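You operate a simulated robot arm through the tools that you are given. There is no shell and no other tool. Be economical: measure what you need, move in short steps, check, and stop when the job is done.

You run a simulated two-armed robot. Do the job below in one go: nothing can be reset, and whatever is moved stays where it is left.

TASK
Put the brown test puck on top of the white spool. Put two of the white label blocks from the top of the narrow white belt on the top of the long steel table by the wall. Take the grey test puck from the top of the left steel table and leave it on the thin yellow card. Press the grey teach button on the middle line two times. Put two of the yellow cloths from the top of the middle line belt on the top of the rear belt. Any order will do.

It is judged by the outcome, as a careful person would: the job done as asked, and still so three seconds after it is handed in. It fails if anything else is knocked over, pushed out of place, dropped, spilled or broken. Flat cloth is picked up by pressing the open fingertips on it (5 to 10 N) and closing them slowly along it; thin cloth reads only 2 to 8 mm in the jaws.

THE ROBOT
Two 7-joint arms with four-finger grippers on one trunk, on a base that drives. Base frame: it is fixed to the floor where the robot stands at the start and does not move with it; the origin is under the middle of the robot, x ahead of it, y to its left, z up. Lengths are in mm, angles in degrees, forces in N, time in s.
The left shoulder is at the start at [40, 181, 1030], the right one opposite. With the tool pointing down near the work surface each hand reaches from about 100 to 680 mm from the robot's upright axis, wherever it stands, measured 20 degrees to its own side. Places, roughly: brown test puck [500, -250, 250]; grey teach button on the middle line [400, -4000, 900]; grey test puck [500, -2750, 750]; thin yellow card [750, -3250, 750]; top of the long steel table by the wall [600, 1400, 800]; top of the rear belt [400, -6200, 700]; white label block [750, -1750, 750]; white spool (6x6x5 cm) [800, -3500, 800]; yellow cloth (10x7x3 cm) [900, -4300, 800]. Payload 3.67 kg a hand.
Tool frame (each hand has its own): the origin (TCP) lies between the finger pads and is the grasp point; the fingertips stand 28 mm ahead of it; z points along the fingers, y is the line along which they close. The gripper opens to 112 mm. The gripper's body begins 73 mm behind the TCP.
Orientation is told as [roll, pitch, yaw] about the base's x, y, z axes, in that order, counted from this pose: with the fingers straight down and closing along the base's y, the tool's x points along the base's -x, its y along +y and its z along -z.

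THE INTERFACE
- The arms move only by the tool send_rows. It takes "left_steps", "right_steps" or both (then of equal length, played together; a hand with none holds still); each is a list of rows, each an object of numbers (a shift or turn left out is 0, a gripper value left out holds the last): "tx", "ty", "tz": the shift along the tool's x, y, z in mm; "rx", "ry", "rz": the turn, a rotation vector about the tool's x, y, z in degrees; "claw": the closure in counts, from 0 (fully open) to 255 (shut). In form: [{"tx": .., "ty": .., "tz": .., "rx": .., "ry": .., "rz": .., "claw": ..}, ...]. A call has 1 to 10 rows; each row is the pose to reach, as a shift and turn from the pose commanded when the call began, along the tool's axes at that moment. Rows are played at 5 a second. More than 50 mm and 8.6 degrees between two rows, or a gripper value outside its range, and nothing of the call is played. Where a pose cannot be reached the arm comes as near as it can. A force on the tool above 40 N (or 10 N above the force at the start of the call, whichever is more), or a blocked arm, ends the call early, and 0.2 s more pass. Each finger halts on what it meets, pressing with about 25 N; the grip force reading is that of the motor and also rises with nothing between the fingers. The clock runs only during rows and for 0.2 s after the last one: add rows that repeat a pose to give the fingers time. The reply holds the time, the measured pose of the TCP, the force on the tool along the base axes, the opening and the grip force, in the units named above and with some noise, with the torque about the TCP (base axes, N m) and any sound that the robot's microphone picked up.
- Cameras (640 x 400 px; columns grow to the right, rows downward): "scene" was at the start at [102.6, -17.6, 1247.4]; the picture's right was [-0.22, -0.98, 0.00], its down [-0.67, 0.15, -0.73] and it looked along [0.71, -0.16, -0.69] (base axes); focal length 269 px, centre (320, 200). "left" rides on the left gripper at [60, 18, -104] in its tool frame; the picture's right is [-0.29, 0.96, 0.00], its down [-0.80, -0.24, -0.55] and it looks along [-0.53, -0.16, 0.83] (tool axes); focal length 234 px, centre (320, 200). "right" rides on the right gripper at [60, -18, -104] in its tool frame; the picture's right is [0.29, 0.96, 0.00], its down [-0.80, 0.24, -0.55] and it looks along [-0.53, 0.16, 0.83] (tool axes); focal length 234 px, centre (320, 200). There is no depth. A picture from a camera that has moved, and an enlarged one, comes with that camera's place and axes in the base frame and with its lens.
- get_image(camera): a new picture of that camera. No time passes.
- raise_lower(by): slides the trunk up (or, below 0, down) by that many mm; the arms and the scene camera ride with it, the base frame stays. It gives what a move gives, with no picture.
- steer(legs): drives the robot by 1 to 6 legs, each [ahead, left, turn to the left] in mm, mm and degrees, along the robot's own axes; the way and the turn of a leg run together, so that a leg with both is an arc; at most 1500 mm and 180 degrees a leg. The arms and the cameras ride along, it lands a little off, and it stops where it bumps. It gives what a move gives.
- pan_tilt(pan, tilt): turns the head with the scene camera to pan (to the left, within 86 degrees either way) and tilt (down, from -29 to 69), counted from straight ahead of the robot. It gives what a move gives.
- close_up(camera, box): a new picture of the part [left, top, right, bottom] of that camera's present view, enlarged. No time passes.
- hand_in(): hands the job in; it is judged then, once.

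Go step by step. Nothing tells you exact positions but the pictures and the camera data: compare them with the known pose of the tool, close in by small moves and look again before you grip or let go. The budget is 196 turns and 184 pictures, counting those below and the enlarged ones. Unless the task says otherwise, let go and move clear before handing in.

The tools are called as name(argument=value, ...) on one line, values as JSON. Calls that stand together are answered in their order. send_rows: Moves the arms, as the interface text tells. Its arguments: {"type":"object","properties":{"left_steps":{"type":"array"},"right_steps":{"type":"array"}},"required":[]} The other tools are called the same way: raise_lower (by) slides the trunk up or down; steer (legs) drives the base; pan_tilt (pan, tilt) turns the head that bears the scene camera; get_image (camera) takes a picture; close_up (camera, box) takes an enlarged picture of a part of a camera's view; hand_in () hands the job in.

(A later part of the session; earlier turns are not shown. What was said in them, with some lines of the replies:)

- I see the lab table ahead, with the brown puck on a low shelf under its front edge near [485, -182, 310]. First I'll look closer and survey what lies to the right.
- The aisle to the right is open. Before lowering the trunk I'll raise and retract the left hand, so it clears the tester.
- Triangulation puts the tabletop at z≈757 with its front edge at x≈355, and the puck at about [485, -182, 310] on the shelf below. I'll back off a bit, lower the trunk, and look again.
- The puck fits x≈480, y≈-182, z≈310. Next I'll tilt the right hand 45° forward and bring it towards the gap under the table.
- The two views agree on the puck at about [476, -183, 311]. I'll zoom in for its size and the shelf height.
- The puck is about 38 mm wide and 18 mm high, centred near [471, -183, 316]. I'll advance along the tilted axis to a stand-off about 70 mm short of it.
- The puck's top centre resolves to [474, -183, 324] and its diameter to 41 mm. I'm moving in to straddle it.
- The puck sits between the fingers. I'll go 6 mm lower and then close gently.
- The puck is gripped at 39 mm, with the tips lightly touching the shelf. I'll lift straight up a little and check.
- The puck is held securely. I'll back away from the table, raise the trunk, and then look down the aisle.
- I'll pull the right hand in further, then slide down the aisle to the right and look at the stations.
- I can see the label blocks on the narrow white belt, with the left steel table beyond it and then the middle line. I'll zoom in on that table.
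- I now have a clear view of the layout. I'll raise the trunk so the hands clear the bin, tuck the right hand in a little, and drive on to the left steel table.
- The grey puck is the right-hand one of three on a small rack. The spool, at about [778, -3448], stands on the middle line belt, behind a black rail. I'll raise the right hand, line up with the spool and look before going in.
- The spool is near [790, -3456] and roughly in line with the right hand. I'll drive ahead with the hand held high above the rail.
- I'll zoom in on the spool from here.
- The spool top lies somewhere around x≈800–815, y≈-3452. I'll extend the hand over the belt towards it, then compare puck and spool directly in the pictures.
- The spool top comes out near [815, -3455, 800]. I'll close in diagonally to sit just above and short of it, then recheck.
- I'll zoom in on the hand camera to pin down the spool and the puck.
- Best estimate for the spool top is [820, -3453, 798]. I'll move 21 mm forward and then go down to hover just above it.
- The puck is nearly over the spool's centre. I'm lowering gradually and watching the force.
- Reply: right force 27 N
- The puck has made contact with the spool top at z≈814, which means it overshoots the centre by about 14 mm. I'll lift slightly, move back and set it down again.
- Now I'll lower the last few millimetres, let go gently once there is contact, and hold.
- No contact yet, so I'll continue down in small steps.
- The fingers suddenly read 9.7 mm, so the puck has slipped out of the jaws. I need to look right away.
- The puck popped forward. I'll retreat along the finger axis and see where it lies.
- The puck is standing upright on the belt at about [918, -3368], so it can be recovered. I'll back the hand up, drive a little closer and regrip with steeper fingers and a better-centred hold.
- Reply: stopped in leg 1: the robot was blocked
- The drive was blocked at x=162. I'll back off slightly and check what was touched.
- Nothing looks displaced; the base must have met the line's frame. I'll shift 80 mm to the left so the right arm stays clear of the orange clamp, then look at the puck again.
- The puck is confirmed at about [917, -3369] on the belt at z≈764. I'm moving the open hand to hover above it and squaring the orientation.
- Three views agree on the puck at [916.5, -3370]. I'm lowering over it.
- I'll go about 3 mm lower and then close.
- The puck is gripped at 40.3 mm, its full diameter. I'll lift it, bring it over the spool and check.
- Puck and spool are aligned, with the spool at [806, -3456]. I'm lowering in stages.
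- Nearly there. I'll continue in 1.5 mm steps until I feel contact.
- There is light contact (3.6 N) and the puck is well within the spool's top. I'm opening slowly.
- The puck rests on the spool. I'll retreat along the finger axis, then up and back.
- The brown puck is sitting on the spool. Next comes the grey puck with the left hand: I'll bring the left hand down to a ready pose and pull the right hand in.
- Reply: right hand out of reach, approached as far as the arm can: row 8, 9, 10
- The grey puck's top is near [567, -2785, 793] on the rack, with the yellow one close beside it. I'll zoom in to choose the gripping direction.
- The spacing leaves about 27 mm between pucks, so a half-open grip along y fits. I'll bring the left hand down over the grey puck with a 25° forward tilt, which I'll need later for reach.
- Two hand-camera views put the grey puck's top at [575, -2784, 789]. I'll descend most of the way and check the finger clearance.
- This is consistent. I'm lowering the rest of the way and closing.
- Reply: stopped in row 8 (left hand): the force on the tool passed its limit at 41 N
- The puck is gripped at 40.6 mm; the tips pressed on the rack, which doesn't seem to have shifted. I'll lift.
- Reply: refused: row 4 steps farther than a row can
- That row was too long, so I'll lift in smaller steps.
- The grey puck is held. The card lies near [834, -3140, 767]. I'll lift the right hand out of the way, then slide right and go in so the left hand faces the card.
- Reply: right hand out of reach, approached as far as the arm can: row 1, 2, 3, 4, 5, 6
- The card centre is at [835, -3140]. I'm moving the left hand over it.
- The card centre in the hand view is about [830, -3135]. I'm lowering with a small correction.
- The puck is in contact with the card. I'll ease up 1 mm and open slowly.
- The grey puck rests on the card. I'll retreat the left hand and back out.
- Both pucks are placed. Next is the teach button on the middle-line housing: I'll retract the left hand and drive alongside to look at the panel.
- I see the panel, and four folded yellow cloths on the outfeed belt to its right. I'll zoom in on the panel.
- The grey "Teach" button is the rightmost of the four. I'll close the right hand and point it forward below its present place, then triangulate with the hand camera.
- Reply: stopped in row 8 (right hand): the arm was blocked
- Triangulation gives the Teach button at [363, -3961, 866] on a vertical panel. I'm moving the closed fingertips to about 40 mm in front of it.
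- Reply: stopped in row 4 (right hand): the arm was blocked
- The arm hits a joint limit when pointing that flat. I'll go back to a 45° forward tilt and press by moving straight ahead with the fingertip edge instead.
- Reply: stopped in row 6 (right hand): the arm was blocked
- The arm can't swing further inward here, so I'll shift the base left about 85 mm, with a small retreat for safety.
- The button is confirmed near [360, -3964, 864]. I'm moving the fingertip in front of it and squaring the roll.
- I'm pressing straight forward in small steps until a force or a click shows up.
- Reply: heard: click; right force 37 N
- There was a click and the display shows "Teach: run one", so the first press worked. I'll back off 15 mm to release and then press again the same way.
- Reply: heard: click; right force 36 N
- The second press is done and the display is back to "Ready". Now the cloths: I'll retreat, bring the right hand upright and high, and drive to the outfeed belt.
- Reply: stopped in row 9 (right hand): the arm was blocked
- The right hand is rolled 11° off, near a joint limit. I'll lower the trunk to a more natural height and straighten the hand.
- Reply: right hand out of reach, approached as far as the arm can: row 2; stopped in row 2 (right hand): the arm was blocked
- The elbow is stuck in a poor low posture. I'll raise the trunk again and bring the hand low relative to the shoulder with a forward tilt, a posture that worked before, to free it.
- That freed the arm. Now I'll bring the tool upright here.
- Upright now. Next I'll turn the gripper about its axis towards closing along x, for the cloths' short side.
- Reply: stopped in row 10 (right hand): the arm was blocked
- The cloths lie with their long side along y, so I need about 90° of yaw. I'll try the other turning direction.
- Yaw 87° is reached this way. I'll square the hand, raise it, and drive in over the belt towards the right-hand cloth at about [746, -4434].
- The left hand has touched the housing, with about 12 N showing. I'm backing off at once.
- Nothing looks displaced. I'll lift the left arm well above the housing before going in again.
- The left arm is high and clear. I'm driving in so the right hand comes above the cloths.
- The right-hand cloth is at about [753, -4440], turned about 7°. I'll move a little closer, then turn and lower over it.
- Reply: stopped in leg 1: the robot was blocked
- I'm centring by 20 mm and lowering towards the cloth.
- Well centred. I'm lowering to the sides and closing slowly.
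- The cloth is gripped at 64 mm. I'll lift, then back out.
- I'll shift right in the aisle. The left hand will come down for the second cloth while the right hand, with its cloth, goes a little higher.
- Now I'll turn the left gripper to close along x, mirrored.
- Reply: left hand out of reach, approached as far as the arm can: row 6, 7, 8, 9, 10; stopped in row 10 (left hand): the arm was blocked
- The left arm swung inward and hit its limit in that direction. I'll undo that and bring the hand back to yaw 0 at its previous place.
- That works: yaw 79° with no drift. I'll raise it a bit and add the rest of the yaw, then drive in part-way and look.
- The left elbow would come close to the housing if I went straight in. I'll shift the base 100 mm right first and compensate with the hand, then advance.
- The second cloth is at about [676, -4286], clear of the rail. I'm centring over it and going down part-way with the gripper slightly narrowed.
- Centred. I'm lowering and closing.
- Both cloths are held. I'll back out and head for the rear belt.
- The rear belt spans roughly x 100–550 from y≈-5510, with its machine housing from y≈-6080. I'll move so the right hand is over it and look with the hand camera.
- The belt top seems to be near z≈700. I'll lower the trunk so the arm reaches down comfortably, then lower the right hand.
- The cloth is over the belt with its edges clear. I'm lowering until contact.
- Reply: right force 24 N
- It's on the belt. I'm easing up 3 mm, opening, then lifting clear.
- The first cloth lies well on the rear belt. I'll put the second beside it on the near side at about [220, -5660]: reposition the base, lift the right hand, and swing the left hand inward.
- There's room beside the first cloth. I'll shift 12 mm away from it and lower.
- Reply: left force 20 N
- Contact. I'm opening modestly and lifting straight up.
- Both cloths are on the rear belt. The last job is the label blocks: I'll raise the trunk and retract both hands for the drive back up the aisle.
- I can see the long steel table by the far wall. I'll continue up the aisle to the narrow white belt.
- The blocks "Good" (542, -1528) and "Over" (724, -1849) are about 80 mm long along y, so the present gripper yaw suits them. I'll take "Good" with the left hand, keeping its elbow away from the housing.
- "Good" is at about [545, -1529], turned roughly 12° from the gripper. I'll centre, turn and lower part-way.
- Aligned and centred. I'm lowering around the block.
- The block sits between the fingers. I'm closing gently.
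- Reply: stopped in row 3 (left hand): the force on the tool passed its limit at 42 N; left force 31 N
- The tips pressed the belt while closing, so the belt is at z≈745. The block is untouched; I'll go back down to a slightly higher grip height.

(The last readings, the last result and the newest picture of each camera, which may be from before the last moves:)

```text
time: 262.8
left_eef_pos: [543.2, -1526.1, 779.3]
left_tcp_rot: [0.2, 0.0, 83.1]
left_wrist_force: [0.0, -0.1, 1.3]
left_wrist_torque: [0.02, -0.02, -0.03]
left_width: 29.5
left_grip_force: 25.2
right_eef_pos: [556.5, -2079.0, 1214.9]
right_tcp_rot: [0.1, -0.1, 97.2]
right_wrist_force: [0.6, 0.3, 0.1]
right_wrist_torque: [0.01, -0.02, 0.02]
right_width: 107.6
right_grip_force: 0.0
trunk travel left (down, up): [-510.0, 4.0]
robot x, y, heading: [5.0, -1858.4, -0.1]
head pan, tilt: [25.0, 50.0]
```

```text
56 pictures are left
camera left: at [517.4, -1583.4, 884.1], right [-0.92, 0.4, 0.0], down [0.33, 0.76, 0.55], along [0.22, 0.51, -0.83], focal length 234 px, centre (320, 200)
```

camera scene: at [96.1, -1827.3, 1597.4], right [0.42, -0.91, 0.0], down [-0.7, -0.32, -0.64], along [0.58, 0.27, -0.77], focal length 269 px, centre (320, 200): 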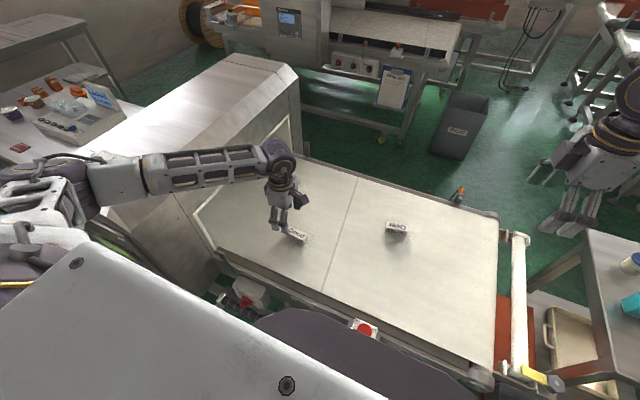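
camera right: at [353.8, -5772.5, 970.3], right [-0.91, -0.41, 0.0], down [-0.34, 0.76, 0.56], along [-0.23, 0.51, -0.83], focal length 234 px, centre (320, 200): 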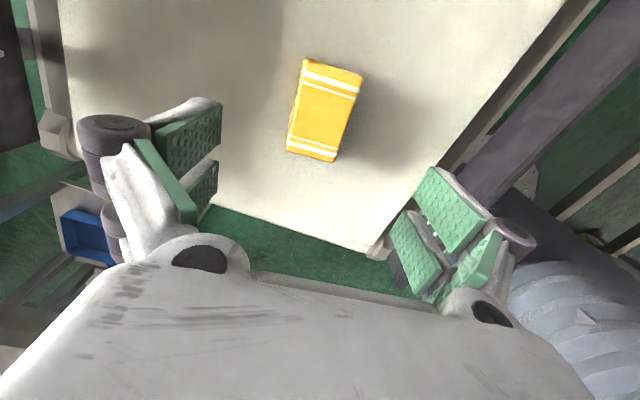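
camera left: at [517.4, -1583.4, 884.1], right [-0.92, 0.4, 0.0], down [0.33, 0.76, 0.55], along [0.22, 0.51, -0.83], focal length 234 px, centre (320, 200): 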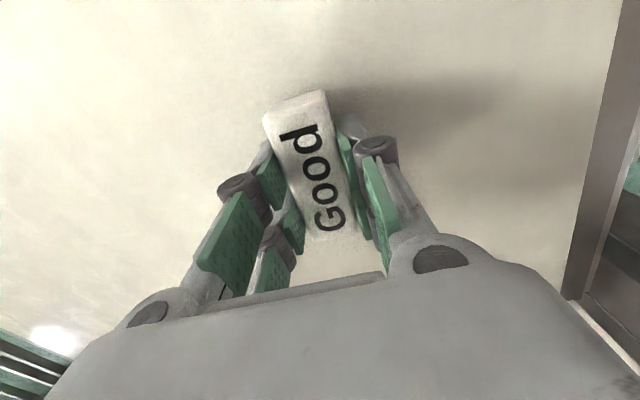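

"Good" is gripped at 29.5 mm. I'll lift high and inward, clear of the third block and the housing.

send_rows(left_steps=[{"tz": -10}, {"tz": -50}, {"tz": -95}, {"tz": -140}, {"tz": -185}, {"tz": -230}, {"tz": -265, "tx": 25}, {"tz": -300, "tx": 50, "ty": 15}, {"tz": -335, "tx": 75, "ty": 30}, {"tz": -370, "tx": 100, "ty": 45}])

send_rows(left_steps=[{"tx": 25, "tz": -15, "ty": 10}, {"tx": 50, "tz": -30, "ty": 20}, {"tx": 75, "tz": -45, "ty": 30}, {"tx": 90, "tz": -50, "ty": 40}, {"tx": 90, "tz": -50, "ty": 40}])

steer(legs=[[-150, 0, 0], [0, 130, 0]])

pan_tilt(pan=0, tilt=45)

get_image(camera="scene")

```text
time: 265.0
left_eef_pos: [487.0, -1623.6, 1149.6]
left_tcp_rot: [0.2, -0.2, 83.2]
left_wrist_force: [-0.4, 0.1, -0.6]
left_wrist_torque: [0.01, 0.01, 0.01]
left_width: 29.5
left_grip_force: 24.6
right_eef_pos: [556.1, -2079.6, 1213.8]
right_tcp_rot: [0.1, -0.1, 97.2]
right_wrist_force: [0.0, -0.2, -0.1]
right_wrist_torque: [0.0, 0.01, -0.01]
right_width: 107.5
right_grip_force: 0.0
trunk travel left (down, up): [-510.0, 4.0]
robot x, y, heading: [4.7, -1856.5, -0.0]
head pan, tilt: [25.0, 50.0]
```

```text
time: 266.2
left_eef_pos: [436.4, -1706.4, 1199.0]
left_tcp_rot: [0.1, -0.1, 83.1]
left_wrist_force: [-0.5, 0.0, -0.7]
left_wrist_torque: [-0.02, 0.0, -0.01]
left_width: 29.4
left_grip_force: 24.2
right_eef_pos: [556.0, -2078.5, 1214.3]
right_tcp_rot: [0.2, -0.2, 97.2]
right_wrist_force: [0.0, -1.2, 0.8]
right_wrist_torque: [-0.02, 0.0, 0.02]
right_width: 107.3
right_grip_force: 0.2
trunk travel left (down, up): [-510.0, 4.0]
robot x, y, heading: [6.2, -1858.7, -0.3]
head pan, tilt: [25.0, 50.0]
```

```text
time: 268.5
left_eef_pos: [286.5, -1578.0, 1200.6]
left_tcp_rot: [0.0, -0.2, 83.1]
left_wrist_force: [-0.6, 0.0, -0.8]
left_wrist_torque: [0.06, 0.03, -0.01]
left_width: 29.0
left_grip_force: 24.8
right_eef_pos: [404.6, -1949.8, 1215.6]
right_tcp_rot: [0.2, -0.2, 97.1]
right_wrist_force: [-0.1, -0.3, -0.2]
right_wrist_torque: [-0.02, 0.0, -0.01]
right_width: 107.9
right_grip_force: 0.1
trunk travel left (down, up): [-510.0, 4.0]
robot x, y, heading: [-147.8, -1730.2, -0.3]
head pan, tilt: [25.0, 50.0]
```

```text
time: 269.4
left_eef_pos: [287.4, -1576.3, 1198.8]
left_tcp_rot: [0.1, -0.1, 83.1]
left_wrist_force: [-0.6, 0.2, -0.4]
left_wrist_torque: [-0.04, -0.01, 0.01]
left_width: 29.5
left_grip_force: 25.7
right_eef_pos: [406.7, -1949.4, 1214.8]
right_tcp_rot: [0.1, -0.1, 97.0]
right_wrist_force: [0.1, -0.3, -0.5]
right_wrist_torque: [-0.06, -0.01, -0.02]
right_width: 107.5
right_grip_force: 0.0
trunk travel left (down, up): [-510.0, 4.0]
robot x, y, heading: [-148.0, -1731.6, -0.0]
head pan, tilt: [0.0, 45.0]
```

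```text
55 pictures are left
camera scene: at [-42.6, -1728.9, 1604.2], right [0.0, -1.0, 0.0], down [-0.71, 0.0, -0.71], along [0.71, 0.0, -0.71], focal length 269 px, centre (320, 200)
```

scene: 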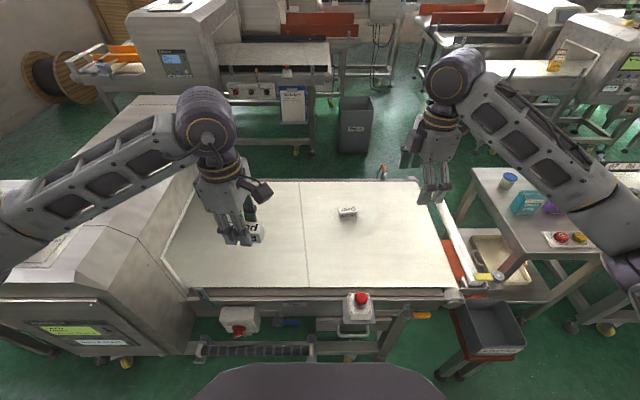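

The left elbow would foul the housing here, so I'll approach the "Over" block with the robot turned about 25° to the left and standing further right.

steer(legs=[[0, -220, 0], [0, 0, 25], [150, -70, 0]])

raise_lower(by=-200)

pan_tilt(pan=-5, tilt=50)

get_image(camera="scene")

get_image(camera="right")

```text
time: 273.6
left_eef_pos: [344.7, -1628.0, 1200.3]
left_tcp_rot: [0.0, 0.0, 108.1]
left_wrist_force: [-0.3, -0.9, 0.5]
left_wrist_torque: [-0.01, 0.01, -0.01]
left_width: 29.3
left_grip_force: 24.8
right_eef_pos: [610.8, -1916.5, 1215.5]
right_tcp_rot: [0.0, -0.1, 122.1]
right_wrist_force: [0.1, 1.4, 0.1]
right_wrist_torque: [-0.02, -0.01, -0.01]
right_width: 107.6
right_grip_force: 0.1
trunk travel left (down, up): [-510.0, 4.0]
robot x, y, heading: [19.3, -1948.1, 24.4]
head pan, tilt: [0.0, 45.0]
```

```text
time: 275.8
left_eef_pos: [347.0, -1628.4, 998.5]
left_tcp_rot: [0.1, 0.0, 108.0]
left_wrist_force: [0.1, 0.4, -0.7]
left_wrist_torque: [-0.01, -0.01, 0.0]
left_width: 29.3
left_grip_force: 25.2
right_eef_pos: [613.8, -1916.4, 1014.8]
right_tcp_rot: [0.2, -0.1, 122.1]
right_wrist_force: [0.3, 0.0, -0.4]
right_wrist_torque: [0.01, -0.01, 0.03]
right_width: 107.6
right_grip_force: 0.0
trunk travel left (down, up): [-310.0, 204.0]
robot x, y, heading: [18.3, -1948.5, 25.0]
head pan, tilt: [0.0, 45.0]
```

```text
time: 276.4
left_eef_pos: [347.1, -1627.6, 998.6]
left_tcp_rot: [0.1, 0.0, 108.1]
left_wrist_force: [0.6, -0.4, -0.1]
left_wrist_torque: [0.02, -0.03, 0.01]
left_width: 29.4
left_grip_force: 25.7
right_eef_pos: [613.1, -1915.9, 1013.7]
right_tcp_rot: [0.2, -0.1, 122.1]
right_wrist_force: [0.0, 0.5, 0.7]
right_wrist_torque: [0.0, 0.0, 0.0]
right_width: 107.6
right_grip_force: 0.2
trunk travel left (down, up): [-310.0, 204.0]
robot x, y, heading: [19.4, -1950.4, 24.7]
head pan, tilt: [-5.0, 50.0]
```

```text
54 pictures are left
camera scene: at [112.2, -1915.2, 1397.4], right [0.34, -0.94, 0.0], down [-0.72, -0.26, -0.64], along [0.6, 0.22, -0.77], focal length 269 px, centre (320, 200)
```

scene: 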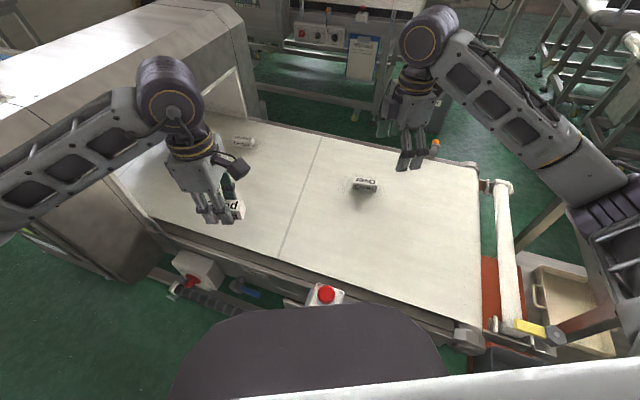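

```text
53 pictures are left
camera right: at [662.0, -1957.9, 1118.9], right [-0.66, -0.75, 0.0], down [-0.63, 0.55, 0.56], along [-0.42, 0.36, -0.83], focal length 234 px, centre (320, 200)
```

right: 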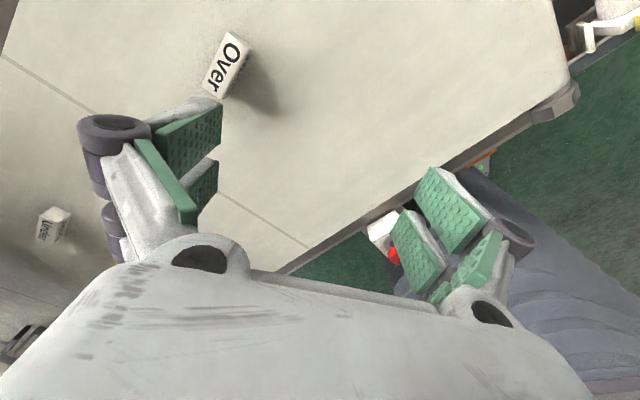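

"Over" is at about [721, -1855], turned 21° from the gripper. I'll nudge ahead, then move over it, turning and lowering part-way.

steer(legs=[[25, 0, 0]])

send_rows(right_steps=[{"ty": -20, "tz": 20, "rz": 5, "claw": 68}, {"tx": 1, "ty": -40, "tz": 40, "rz": 10}, {"tx": 2, "ty": -60, "tz": 65, "rz": 15}, {"tx": 3, "ty": -80, "tz": 90, "rz": 21}, {"tx": 3, "ty": -98, "tz": 115, "rz": 21}, {"tx": 3, "ty": -98, "tz": 140, "rz": 21}, {"tx": 3, "ty": -98, "tz": 140, "rz": 21}])

get_image(camera="right")

```text
time: 277.1
left_eef_pos: [348.7, -1626.8, 999.3]
left_tcp_rot: [0.3, 0.0, 107.9]
left_wrist_force: [0.6, 0.6, -1.1]
left_wrist_torque: [0.01, 0.0, -0.01]
left_width: 29.4
left_grip_force: 25.2
right_eef_pos: [613.8, -1916.8, 1014.7]
right_tcp_rot: [0.0, -0.2, 122.0]
right_wrist_force: [-0.5, -0.1, 0.6]
right_wrist_torque: [0.0, -0.01, -0.03]
right_width: 107.4
right_grip_force: 0.1
trunk travel left (down, up): [-310.0, 204.0]
robot x, y, heading: [18.6, -1949.5, 24.9]
head pan, tilt: [-5.0, 50.0]
stopped in leg 1: the robot was blocked; the commanded pose is now the measured one
```

```text
time: 278.7
left_eef_pos: [347.9, -1627.0, 998.7]
left_tcp_rot: [0.2, 0.2, 108.0]
left_wrist_force: [-0.1, 0.1, -0.9]
left_wrist_torque: [0.02, 0.03, 0.0]
left_width: 29.4
left_grip_force: 25.2
right_eef_pos: [698.8, -1866.3, 874.7]
right_tcp_rot: [0.1, -0.1, 101.1]
right_wrist_force: [-0.4, 0.9, -0.3]
right_wrist_torque: [-0.01, -0.01, -0.02]
right_width: 82.2
right_grip_force: 0.0
trunk travel left (down, up): [-310.0, 204.0]
robot x, y, heading: [19.2, -1948.7, 24.8]
head pan, tilt: [-5.0, 50.0]
```

```text
52 pictures are left
camera right: at [728.9, -1922.7, 978.7], right [-0.88, -0.47, 0.0], down [-0.39, 0.74, 0.56], along [-0.26, 0.49, -0.83], focal length 234 px, centre (320, 200)
```

right: 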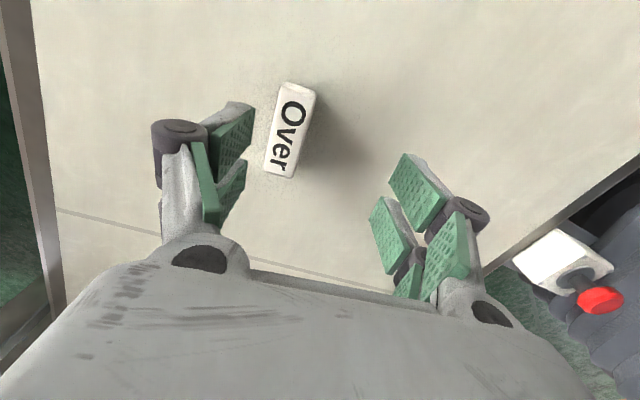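

Aligned; it needs a 26 mm shift. I'm centring and lowering to the grip height.

send_rows(right_steps=[{"tx": -4, "ty": -13, "tz": 10}, {"tx": -8, "ty": -26, "tz": 25}, {"tx": -8, "ty": -26, "tz": 50}, {"tx": -8, "ty": -26, "tz": 65}, {"tx": -8, "ty": -26, "tz": 65}])

get_image(camera="right")

```text
time: 279.9
left_eef_pos: [348.1, -1628.9, 999.1]
left_tcp_rot: [0.1, 0.0, 108.0]
left_wrist_force: [0.8, 0.9, -0.9]
left_wrist_torque: [0.0, -0.01, -0.02]
left_width: 29.5
left_grip_force: 25.0
right_eef_pos: [721.2, -1853.9, 808.7]
right_tcp_rot: [0.2, 0.1, 101.0]
right_wrist_force: [0.1, -0.1, 0.9]
right_wrist_torque: [0.0, -0.01, 0.01]
right_width: 81.9
right_grip_force: 0.0
trunk travel left (down, up): [-310.0, 204.0]
robot x, y, heading: [21.1, -1949.5, 24.8]
head pan, tilt: [-5.0, 50.0]
```

```text
51 pictures are left
camera right: at [752.3, -1909.8, 913.6], right [-0.88, -0.47, 0.0], down [-0.39, 0.74, 0.56], along [-0.26, 0.49, -0.83], focal length 234 px, centre (320, 200)
```

right: 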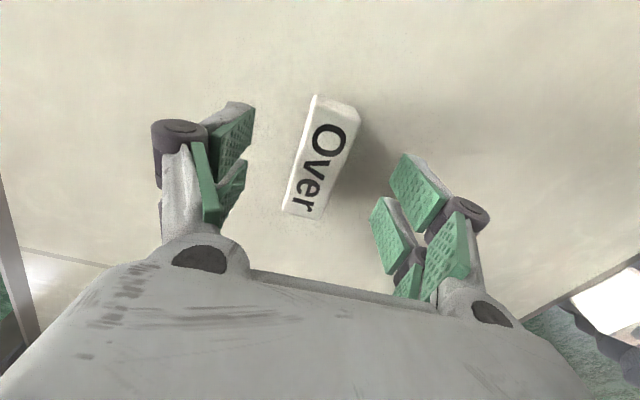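

Centred. I'll lower to z≈779 and close.

send_rows(right_steps=[{"tz": 15}, {"tz": 26}, {"tz": 29.5}, {"tz": 29.5, "claw": 100}, {"tz": 29.5, "claw": 125}, {"tz": 29.5, "claw": 150}, {"tz": 29.5, "claw": 175}, {"tz": 29.5, "claw": 200}, {"tz": 29.5, "claw": 230}, {"tz": 29.5, "claw": 230}])

send_rows(right_steps=[{"tz": -10}, {"tz": -40}, {"tz": -80}, {"tz": -120}, {"tz": -160}, {"tz": -200}, {"tz": -230}, {"tz": -230}])

get_image(camera="right")

```text
time: 282.1
left_eef_pos: [349.1, -1628.9, 998.9]
left_tcp_rot: [0.1, 0.0, 108.0]
left_wrist_force: [0.6, -0.3, -1.0]
left_wrist_torque: [-0.01, 0.0, -0.01]
left_width: 29.2
left_grip_force: 25.4
right_eef_pos: [721.4, -1854.6, 779.9]
right_tcp_rot: [0.3, -0.1, 101.1]
right_wrist_force: [0.0, 0.3, 1.5]
right_wrist_torque: [0.03, 0.01, -0.02]
right_width: 29.5
right_grip_force: 24.8
trunk travel left (down, up): [-310.0, 204.0]
robot x, y, heading: [17.6, -1952.4, 24.8]
head pan, tilt: [-5.0, 50.0]
```

```text
time: 283.9
left_eef_pos: [347.9, -1628.0, 998.2]
left_tcp_rot: [0.1, -0.1, 108.0]
left_wrist_force: [-0.7, 0.0, -1.1]
left_wrist_torque: [0.06, 0.01, 0.01]
left_width: 29.4
left_grip_force: 25.0
right_eef_pos: [722.3, -1854.4, 1007.9]
right_tcp_rot: [0.1, 0.0, 101.1]
right_wrist_force: [0.2, -0.1, 0.0]
right_wrist_torque: [0.01, 0.02, -0.03]
right_width: 29.4
right_grip_force: 24.8
trunk travel left (down, up): [-310.0, 204.0]
robot x, y, heading: [22.6, -1947.5, 24.8]
head pan, tilt: [-5.0, 50.0]
```

```text
50 pictures are left
camera right: at [753.2, -1909.7, 1113.9], right [-0.88, -0.47, 0.0], down [-0.39, 0.74, 0.56], along [-0.26, 0.49, -0.83], focal length 234 px, centre (320, 200)
```

right: 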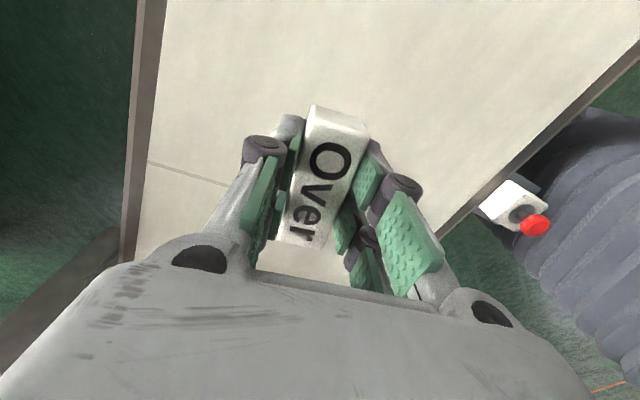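

Both blocks are held. I'll retract the right hand and raise the trunk, then back out and drive up the aisle towards the wall table.

raise_lower(by=200)

send_rows(right_steps=[{"tx": 9, "ty": 39}, {"tx": 19, "ty": 78}, {"tx": 28, "ty": 117}, {"tx": 37, "ty": 155}, {"tx": 47, "ty": 194}, {"tx": 47, "ty": 194}])

steer(legs=[[-250, 0, 0], [0, 0, -25], [-95, 0, 0]])

pan_tilt(pan=70, tilt=25)

get_image(camera="scene")

```text
time: 286.1
left_eef_pos: [348.3, -1627.6, 1198.8]
left_tcp_rot: [0.1, 0.0, 108.1]
left_wrist_force: [-0.3, -0.3, 0.6]
left_wrist_torque: [0.0, 0.02, 0.01]
left_width: 29.4
left_grip_force: 25.0
right_eef_pos: [721.3, -1854.5, 1209.2]
right_tcp_rot: [0.2, 0.0, 101.1]
right_wrist_force: [-0.4, -0.4, 0.0]
right_wrist_torque: [0.0, -0.01, -0.03]
right_width: 29.4
right_grip_force: 25.0
trunk travel left (down, up): [-510.0, 4.0]
robot x, y, heading: [22.0, -1948.5, 24.7]
head pan, tilt: [-5.0, 50.0]
```

```text
time: 287.5
left_eef_pos: [348.5, -1627.5, 1197.0]
left_tcp_rot: [0.3, 0.1, 108.0]
left_wrist_force: [0.2, 0.3, -0.9]
left_wrist_torque: [0.01, 0.02, -0.04]
left_width: 29.4
left_grip_force: 25.4
right_eef_pos: [541.8, -1936.6, 1209.8]
right_tcp_rot: [0.2, 0.0, 101.0]
right_wrist_force: [-0.6, 0.0, -1.1]
right_wrist_torque: [-0.02, 0.0, -0.01]
right_width: 29.3
right_grip_force: 24.8
trunk travel left (down, up): [-510.0, 4.0]
robot x, y, heading: [21.3, -1949.2, 24.8]
head pan, tilt: [-5.0, 50.0]
```

```text
time: 291.5
left_eef_pos: [133.8, -1903.4, 1198.3]
left_tcp_rot: [0.2, 0.0, 82.9]
left_wrist_force: [0.7, -0.2, -0.6]
left_wrist_torque: [0.0, 0.0, 0.0]
left_width: 29.4
left_grip_force: 25.3
right_eef_pos: [174.9, -2266.0, 1209.6]
right_tcp_rot: [0.2, 0.0, 75.9]
right_wrist_force: [0.8, -0.1, -0.4]
right_wrist_torque: [-0.01, 0.01, 0.01]
right_width: 29.2
right_grip_force: 25.2
trunk travel left (down, up): [-510.0, 4.0]
robot x, y, heading: [-307.0, -2054.4, -0.2]
head pan, tilt: [-5.0, 50.0]
```

```text
time: 293.0
left_eef_pos: [132.2, -1904.9, 1199.2]
left_tcp_rot: [0.2, 0.0, 82.8]
left_wrist_force: [0.0, 0.3, -0.7]
left_wrist_torque: [-0.03, -0.01, -0.04]
left_width: 29.4
left_grip_force: 24.8
right_eef_pos: [173.6, -2264.6, 1209.5]
right_tcp_rot: [0.1, -0.1, 75.9]
right_wrist_force: [-0.3, -0.1, -1.0]
right_wrist_torque: [0.0, 0.0, 0.0]
right_width: 29.5
right_grip_force: 25.3
trunk travel left (down, up): [-510.0, 4.0]
robot x, y, heading: [-302.9, -2053.5, -0.3]
head pan, tilt: [70.0, 25.0]
```

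```text
49 pictures are left
camera scene: at [-248.6, -1967.9, 1634.9], right [0.94, -0.35, 0.0], down [-0.15, -0.4, -0.91], along [0.32, 0.85, -0.42], focal length 269 px, centre (320, 200)
```

scene: 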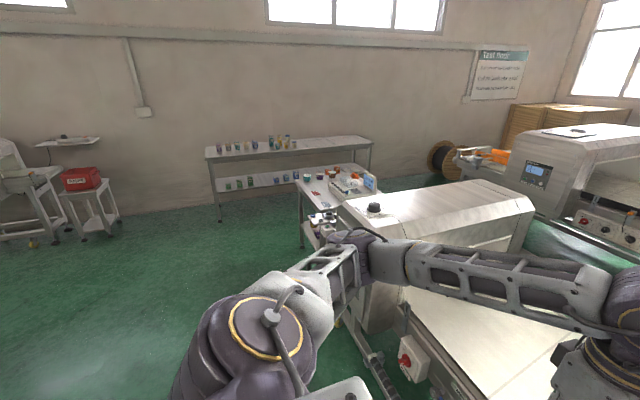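

The wall table runs along x at y≈1200–1500, with cups along its middle and a free front strip. I'll drive up the aisle and turn to face it.

steer(legs=[[0, 1300, 0], [0, 1000, 0], [0, 0, 90]])

pan_tilt(pan=-10, tilt=35)

get_image(camera="scene")

```text
time: 308.8
left_eef_pos: [-447.9, 667.2, 1199.1]
left_tcp_rot: [0.2, 0.1, 173.3]
left_wrist_force: [0.1, -0.8, -0.5]
left_wrist_torque: [0.0, -0.01, 0.0]
left_width: 29.4
left_grip_force: 25.2
right_eef_pos: [-86.6, 710.7, 1210.2]
right_tcp_rot: [0.2, -0.2, 166.3]
right_wrist_force: [0.1, 0.2, 0.0]
right_wrist_torque: [-0.01, 0.0, 0.01]
right_width: 29.4
right_grip_force: 25.5
trunk travel left (down, up): [-510.0, 4.0]
robot x, y, heading: [-291.2, 234.0, 90.2]
head pan, tilt: [70.0, 25.0]
```

```text
time: 310.3
left_eef_pos: [-447.2, 666.6, 1198.6]
left_tcp_rot: [0.2, 0.0, 173.3]
left_wrist_force: [-0.8, 0.8, 0.1]
left_wrist_torque: [0.0, 0.02, 0.02]
left_width: 29.6
left_grip_force: 25.4
right_eef_pos: [-86.9, 712.3, 1210.0]
right_tcp_rot: [0.2, -0.1, 166.4]
right_wrist_force: [0.2, -0.3, -0.7]
right_wrist_torque: [0.01, -0.01, 0.01]
right_width: 29.5
right_grip_force: 24.7
trunk travel left (down, up): [-510.0, 4.0]
robot x, y, heading: [-294.4, 238.6, 90.2]
head pan, tilt: [-10.0, 35.0]
```

```text
48 pictures are left
camera scene: at [-276.5, 341.9, 1619.1], right [0.98, -0.17, 0.0], down [-0.1, -0.57, -0.82], along [0.14, 0.81, -0.57], focal length 269 px, centre (320, 200)
```

scene: 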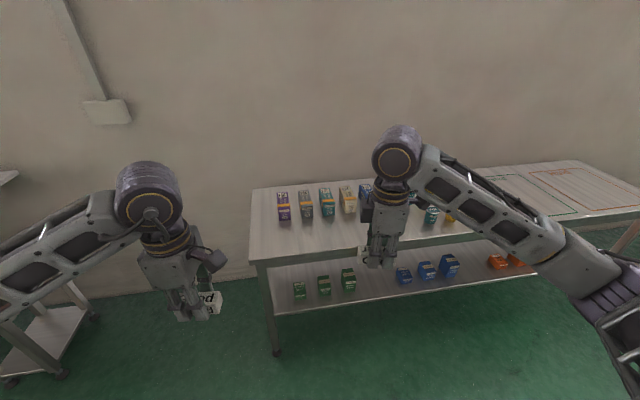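

The table's front strip (y≈1115–1320) is free in front of the row of boxes. I'll drive in so both blocks hang over it.

steer(legs=[[300, -200, 0], [200, 0, 0]])

pan_tilt(pan=0, tilt=50)

get_image(camera="scene")

get_image(camera="left")

get_image(camera="right")

```text
time: 313.9
left_eef_pos: [-244.6, 1164.7, 1200.2]
left_tcp_rot: [0.0, 0.1, 172.9]
left_wrist_force: [0.5, -0.3, -1.2]
left_wrist_torque: [0.0, -0.01, -0.06]
left_width: 29.4
left_grip_force: 25.4
right_eef_pos: [116.0, 1207.6, 1212.2]
right_tcp_rot: [0.1, -0.2, 166.1]
right_wrist_force: [0.1, 0.2, -0.2]
right_wrist_torque: [0.04, 0.01, -0.02]
right_width: 29.4
right_grip_force: 24.8
trunk travel left (down, up): [-510.0, 4.0]
robot x, y, heading: [-86.3, 731.9, 89.7]
head pan, tilt: [-10.0, 35.0]
```

```text
time: 314.6
left_eef_pos: [-245.3, 1168.0, 1198.7]
left_tcp_rot: [0.3, -0.1, 173.0]
left_wrist_force: [0.5, 0.2, -0.5]
left_wrist_torque: [-0.03, -0.02, -0.01]
left_width: 29.3
left_grip_force: 25.4
right_eef_pos: [116.6, 1211.9, 1209.4]
right_tcp_rot: [0.2, 0.0, 166.1]
right_wrist_force: [-0.4, 0.9, -0.3]
right_wrist_torque: [-0.05, 0.0, 0.0]
right_width: 29.8
right_grip_force: 24.9
trunk travel left (down, up): [-510.0, 4.0]
robot x, y, heading: [-89.4, 730.5, 89.9]
head pan, tilt: [0.0, 50.0]
```

```text
47 pictures are left
camera scene: at [-90.0, 833.2, 1597.3], right [1.0, 0.0, 0.0], down [0.0, -0.77, -0.64], along [0.0, 0.64, -0.77], focal length 269 px, centre (320, 200)
```

scene: 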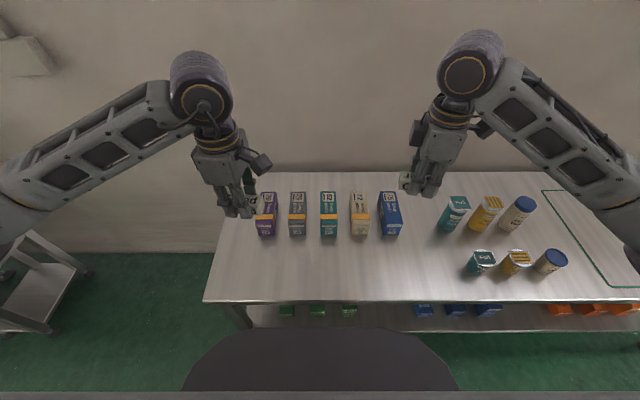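

```text
46 pictures are left
camera left: at [-188.2, 1144.1, 1303.7], right [-0.4, -0.92, 0.0], down [-0.76, 0.34, 0.55], along [-0.51, 0.22, -0.83], focal length 234 px, centre (320, 200)
```

left: 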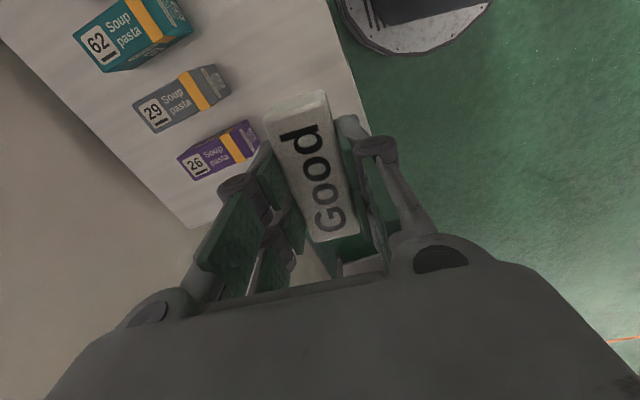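

```text
45 pictures are left
camera right: at [180.6, 1215.3, 1313.6], right [0.05, -1.0, 0.0], down [-0.83, -0.04, 0.56], along [-0.55, -0.03, -0.83], focal length 234 px, centre (320, 200)
```

right: 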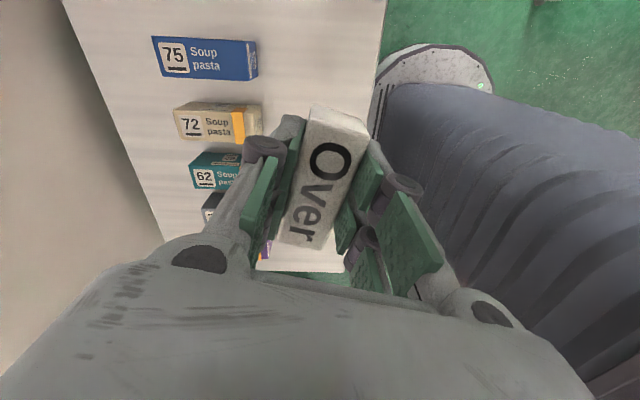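

Clear landing spots: left block near (-245, 1195), right block near (117, 1212). I'll lower the trunk, and then the hands one step at a time.

raise_lower(by=-300)

send_rows(left_steps=[{"ty": -8, "tz": 8}, {"ty": -16, "tz": 16}, {"ty": -25, "tz": 25}, {"ty": -25, "tz": 30}, {"ty": -25, "tz": 30}], right_steps=[{"tz": 10}, {"tz": 20}, {"tz": 30}, {"tz": 40}, {"tz": 40}])

get_image(camera="scene")

get_image(camera="left")

```text
time: 317.6
left_eef_pos: [-244.8, 1166.0, 900.8]
left_tcp_rot: [0.1, 0.0, 173.1]
left_wrist_force: [-0.5, -0.8, -0.7]
left_wrist_torque: [-0.01, 0.0, 0.02]
left_width: 29.2
left_grip_force: 24.9
right_eef_pos: [116.8, 1211.0, 910.1]
right_tcp_rot: [0.0, -0.1, 166.1]
right_wrist_force: [-0.4, -0.3, 0.3]
right_wrist_torque: [0.0, -0.03, 0.02]
right_width: 29.3
right_grip_force: 25.0
trunk travel left (down, up): [-210.0, 304.0]
robot x, y, heading: [-94.6, 735.9, 89.7]
head pan, tilt: [0.0, 50.0]
```

```text
time: 318.8
left_eef_pos: [-241.9, 1190.8, 870.2]
left_tcp_rot: [0.1, 0.0, 173.1]
left_wrist_force: [0.2, -0.3, -0.1]
left_wrist_torque: [-0.04, 0.0, -0.02]
left_width: 29.3
left_grip_force: 24.7
right_eef_pos: [116.1, 1210.1, 870.2]
right_tcp_rot: [0.2, -0.1, 166.1]
right_wrist_force: [-0.3, -0.6, -0.5]
right_wrist_torque: [0.05, -0.03, 0.01]
right_width: 29.4
right_grip_force: 24.6
trunk travel left (down, up): [-210.0, 304.0]
robot x, y, heading: [-91.3, 733.9, 89.9]
head pan, tilt: [0.0, 50.0]
```

```text
44 pictures are left
camera scene: at [-90.1, 831.3, 1298.4], right [1.0, 0.0, 0.0], down [0.0, -0.77, -0.64], along [0.0, 0.64, -0.77], focal length 269 px, centre (320, 200)
```

scene: 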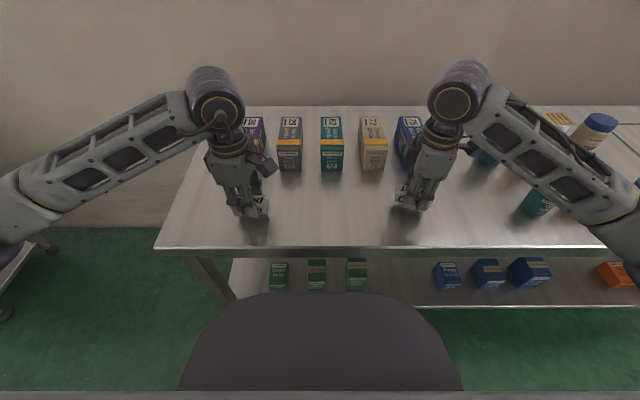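

```text
43 pictures are left
camera left: at [-185.2, 1167.8, 975.2], right [-0.4, -0.92, 0.0], down [-0.76, 0.34, 0.55], along [-0.51, 0.22, -0.83], focal length 234 px, centre (320, 200)
```

left: 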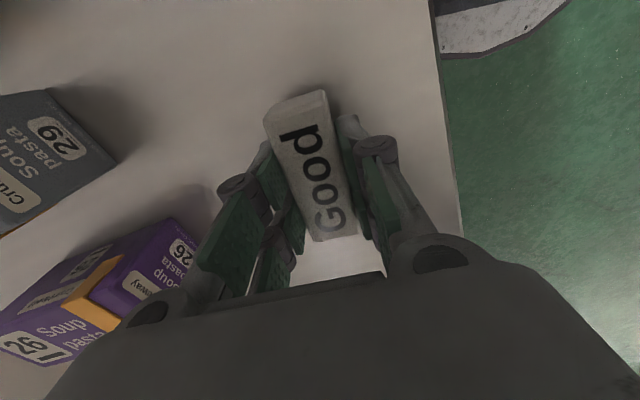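

The surface may be a little higher than thought, so I'm lowering both in small steps while watching forces.

send_rows(left_steps=[{"tz": 3}, {"tz": 6}, {"tz": 9}, {"tz": 9}], right_steps=[{"tz": 3}, {"tz": 6}, {"tz": 9}, {"tz": 9}])

```text
time: 319.8
left_eef_pos: [-240.7, 1192.6, 860.1]
left_tcp_rot: [0.1, 0.0, 173.0]
left_wrist_force: [0.0, 0.0, -0.8]
left_wrist_torque: [0.03, 0.01, 0.01]
left_width: 29.4
left_grip_force: 24.6
right_eef_pos: [115.6, 1210.8, 862.2]
right_tcp_rot: [0.1, -0.1, 166.1]
right_wrist_force: [0.4, 0.8, -1.6]
right_wrist_torque: [0.0, -0.02, 0.03]
right_width: 29.5
right_grip_force: 24.7
trunk travel left (down, up): [-210.0, 304.0]
robot x, y, heading: [-91.9, 736.0, 89.6]
head pan, tilt: [0.0, 50.0]
```

send_rows(left_steps=[{"tz": 3}, {"tz": 6}, {"tz": 9}, {"tz": 9}], right_steps=[{"tz": 3}, {"tz": 6}, {"tz": 9}, {"tz": 9}])

get_image(camera="left")

get_image(camera="right")

```text
time: 320.8
left_eef_pos: [-242.1, 1190.9, 851.2]
left_tcp_rot: [0.2, 0.0, 173.0]
left_wrist_force: [0.5, -0.3, 0.0]
left_wrist_torque: [0.02, 0.01, -0.02]
left_width: 29.4
left_grip_force: 25.3
right_eef_pos: [116.3, 1211.3, 853.4]
right_tcp_rot: [0.1, -0.1, 166.2]
right_wrist_force: [0.1, 0.3, -0.5]
right_wrist_torque: [0.0, 0.02, -0.03]
right_width: 29.5
right_grip_force: 25.3
trunk travel left (down, up): [-210.0, 304.0]
robot x, y, heading: [-89.1, 730.9, 90.1]
head pan, tilt: [0.0, 50.0]
```

```text
42 pictures are left
camera left: at [-185.3, 1167.1, 957.1], right [-0.4, -0.92, 0.0], down [-0.76, 0.34, 0.55], along [-0.51, 0.22, -0.83], focal length 234 px, centre (320, 200)
```

left: 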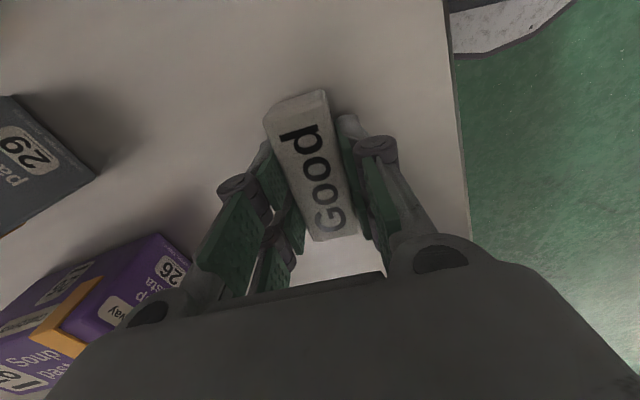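

```text
41 pictures are left
camera right: at [180.3, 1213.7, 957.4], right [0.05, -1.0, 0.0], down [-0.83, -0.04, 0.56], along [-0.55, -0.03, -0.83], focal length 234 px, centre (320, 200)
```

right: 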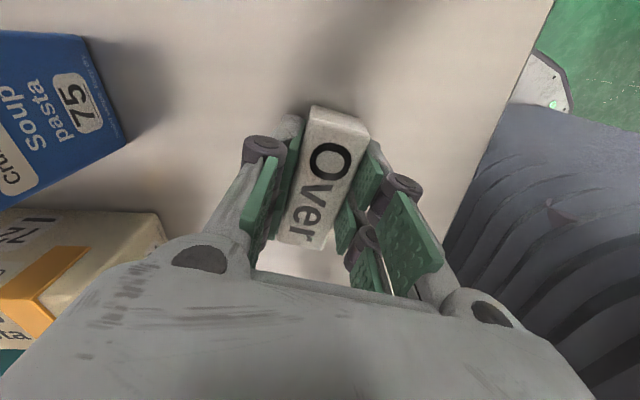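

send_rows(left_steps=[{"tz": 2.5}, {"tz": 5}, {"tz": 7}, {"tz": 7}], right_steps=[{"tz": 2.5}, {"tz": 5}, {"tz": 7}, {"tz": 7}])

```text
time: 321.8
left_eef_pos: [-241.4, 1190.5, 847.6]
left_tcp_rot: [-0.3, 0.1, 173.0]
left_wrist_force: [1.2, 4.5, 19.8]
left_wrist_torque: [0.14, -0.01, -0.03]
left_width: 29.8
left_grip_force: 24.8
right_eef_pos: [116.7, 1210.2, 848.5]
right_tcp_rot: [-0.2, -0.2, 166.1]
right_wrist_force: [-0.8, 4.2, 20.1]
right_wrist_torque: [0.17, 0.02, 0.02]
right_width: 30.0
right_grip_force: 24.8
trunk travel left (down, up): [-210.0, 304.0]
robot x, y, heading: [-93.0, 732.5, 89.9]
head pan, tilt: [0.0, 50.0]
```

Both blocks are on the table at about 20 N. I'll ease up 2 mm, open both hands slowly, and lift straight up.

send_rows(left_steps=[{"tz": -2.5}, {"tz": -2.5, "claw": 180}, {"tz": -2.5, "claw": 160}, {"tz": -2.5, "claw": 130}, {"tz": -2.5, "claw": 100}, {"tz": -2.5, "claw": 100}, {"tz": -20}, {"tz": -60}, {"tz": -100}, {"tz": -140}], right_steps=[{"tz": -2.5}, {"tz": -2.5, "claw": 180}, {"tz": -2.5, "claw": 160}, {"tz": -2.5, "claw": 130}, {"tz": -2.5, "claw": 100}, {"tz": -2.5, "claw": 100}, {"tz": -20}, {"tz": -60}, {"tz": -100}, {"tz": -140}])

get_image(camera="scene")

get_image(camera="left")

get_image(camera="right")

```text
time: 324.0
left_eef_pos: [-241.3, 1191.4, 985.9]
left_tcp_rot: [0.1, -0.1, 173.0]
left_wrist_force: [-0.7, -0.2, -0.8]
left_wrist_torque: [0.0, -0.01, 0.0]
left_width: 68.0
left_grip_force: 0.1
right_eef_pos: [117.1, 1210.4, 986.3]
right_tcp_rot: [0.2, 0.0, 166.2]
right_wrist_force: [0.1, 0.2, 0.5]
right_wrist_torque: [0.03, 0.0, 0.03]
right_width: 68.0
right_grip_force: 0.1
trunk travel left (down, up): [-210.0, 304.0]
robot x, y, heading: [-90.4, 730.2, 89.9]
head pan, tilt: [0.0, 50.0]
```

```text
40 pictures are left
camera scene: at [-90.1, 830.3, 1298.5], right [1.0, 0.0, 0.0], down [0.0, -0.77, -0.64], along [0.0, 0.64, -0.77], focal length 269 px, centre (320, 200)
```

scene: 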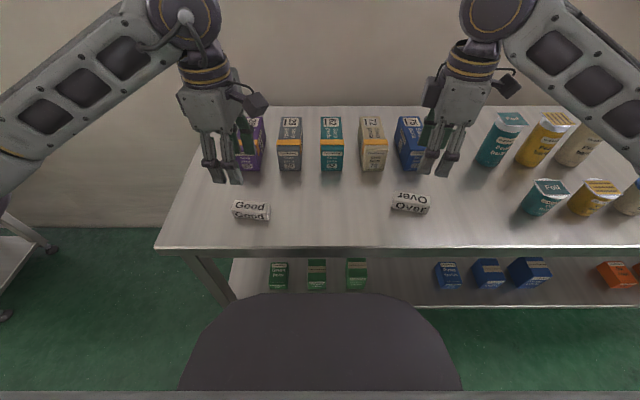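

```text
39 pictures are left
camera left: at [-185.4, 1167.2, 1091.0], right [-0.4, -0.92, 0.0], down [-0.76, 0.34, 0.55], along [-0.51, 0.22, -0.83], focal length 234 px, centre (320, 200)
```

left: 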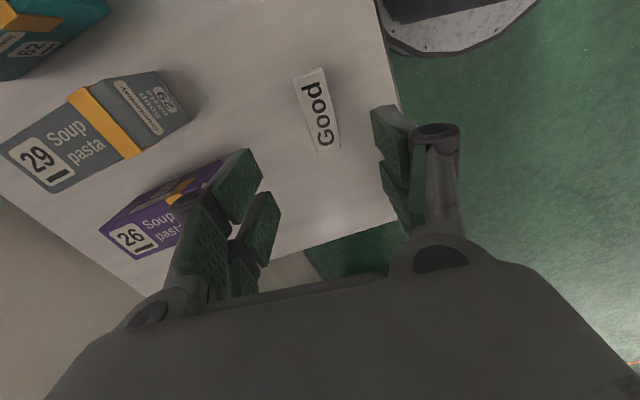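

```text
38 pictures are left
camera right: at [180.4, 1212.7, 1090.8], right [0.05, -1.0, 0.0], down [-0.83, -0.04, 0.56], along [-0.55, -0.03, -0.83], focal length 234 px, centre (320, 200)
```

right: 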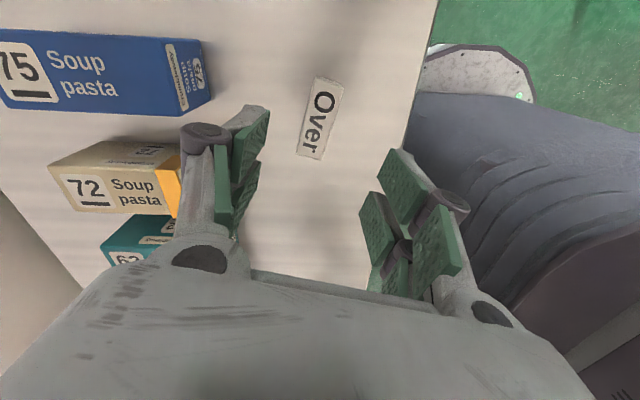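

Both blocks stand on the wall table and nothing around them has moved. I'll back clear.

raise_lower(by=100)

steer(legs=[[-350, 0, 0]])

get_image(camera="scene")

```text
time: 325.4
left_eef_pos: [-242.5, 1193.2, 1083.5]
left_tcp_rot: [0.1, 0.0, 173.1]
left_wrist_force: [0.7, 0.3, 0.7]
left_wrist_torque: [0.0, -0.02, 0.0]
left_width: 67.8
left_grip_force: 0.0
right_eef_pos: [116.4, 1211.0, 1084.8]
right_tcp_rot: [0.2, 0.0, 166.1]
right_wrist_force: [0.7, 0.0, -1.0]
right_wrist_torque: [-0.01, -0.03, 0.02]
right_width: 68.3
right_grip_force: 0.0
trunk travel left (down, up): [-310.0, 204.0]
robot x, y, heading: [-87.5, 733.0, 89.9]
head pan, tilt: [0.0, 50.0]
```

```text
time: 327.7
left_eef_pos: [-243.7, 844.1, 1084.1]
left_tcp_rot: [0.1, 0.0, 173.1]
left_wrist_force: [-0.4, -1.0, 0.3]
left_wrist_torque: [-0.03, 0.0, 0.0]
left_width: 67.9
left_grip_force: 0.1
right_eef_pos: [114.8, 862.8, 1085.4]
right_tcp_rot: [0.3, -0.2, 166.3]
right_wrist_force: [0.4, -0.3, 0.3]
right_wrist_torque: [0.02, 0.02, -0.01]
right_width: 68.1
right_grip_force: 0.0
trunk travel left (down, up): [-310.0, 204.0]
robot x, y, heading: [-93.2, 385.1, 90.0]
head pan, tilt: [0.0, 50.0]
```

```text
37 pictures are left
camera scene: at [-91.1, 482.7, 1397.4], right [1.0, 0.0, 0.0], down [0.0, -0.77, -0.64], along [0.0, 0.64, -0.77], focal length 269 px, centre (320, 200)
```

scene: 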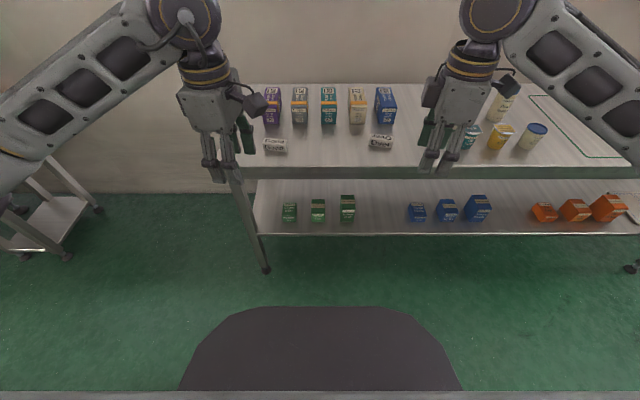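

All five tasks are done and both hands are empty and clear, so I'm handing in.

hand_in()

```text
The job is handed in.
```

All five parts of the job are done and handed in.

- **Brown puck:** it is on top of the white spool. It slipped out of the gripper once onto the belt beside the spool, upright, and I picked it up and placed it again.
- **Label blocks:** "Good" and "Over" are on the front of the long steel table by the wall.
- **Grey puck:** it is on the thin yellow card.
- **Teach button:** pressed twice. Each press gave a click, and the display went to "Teach: run one" and then back to "Ready".
- **Yellow cloths:** two are side by side on the rear belt.

There were some unplanned contacts: the left hand brushed the middle-line housing at about 12 N, and the base bumped equipment frames while driving in, at the middle line and at the narrow white belt. The pictures I took showed nothing displaced.
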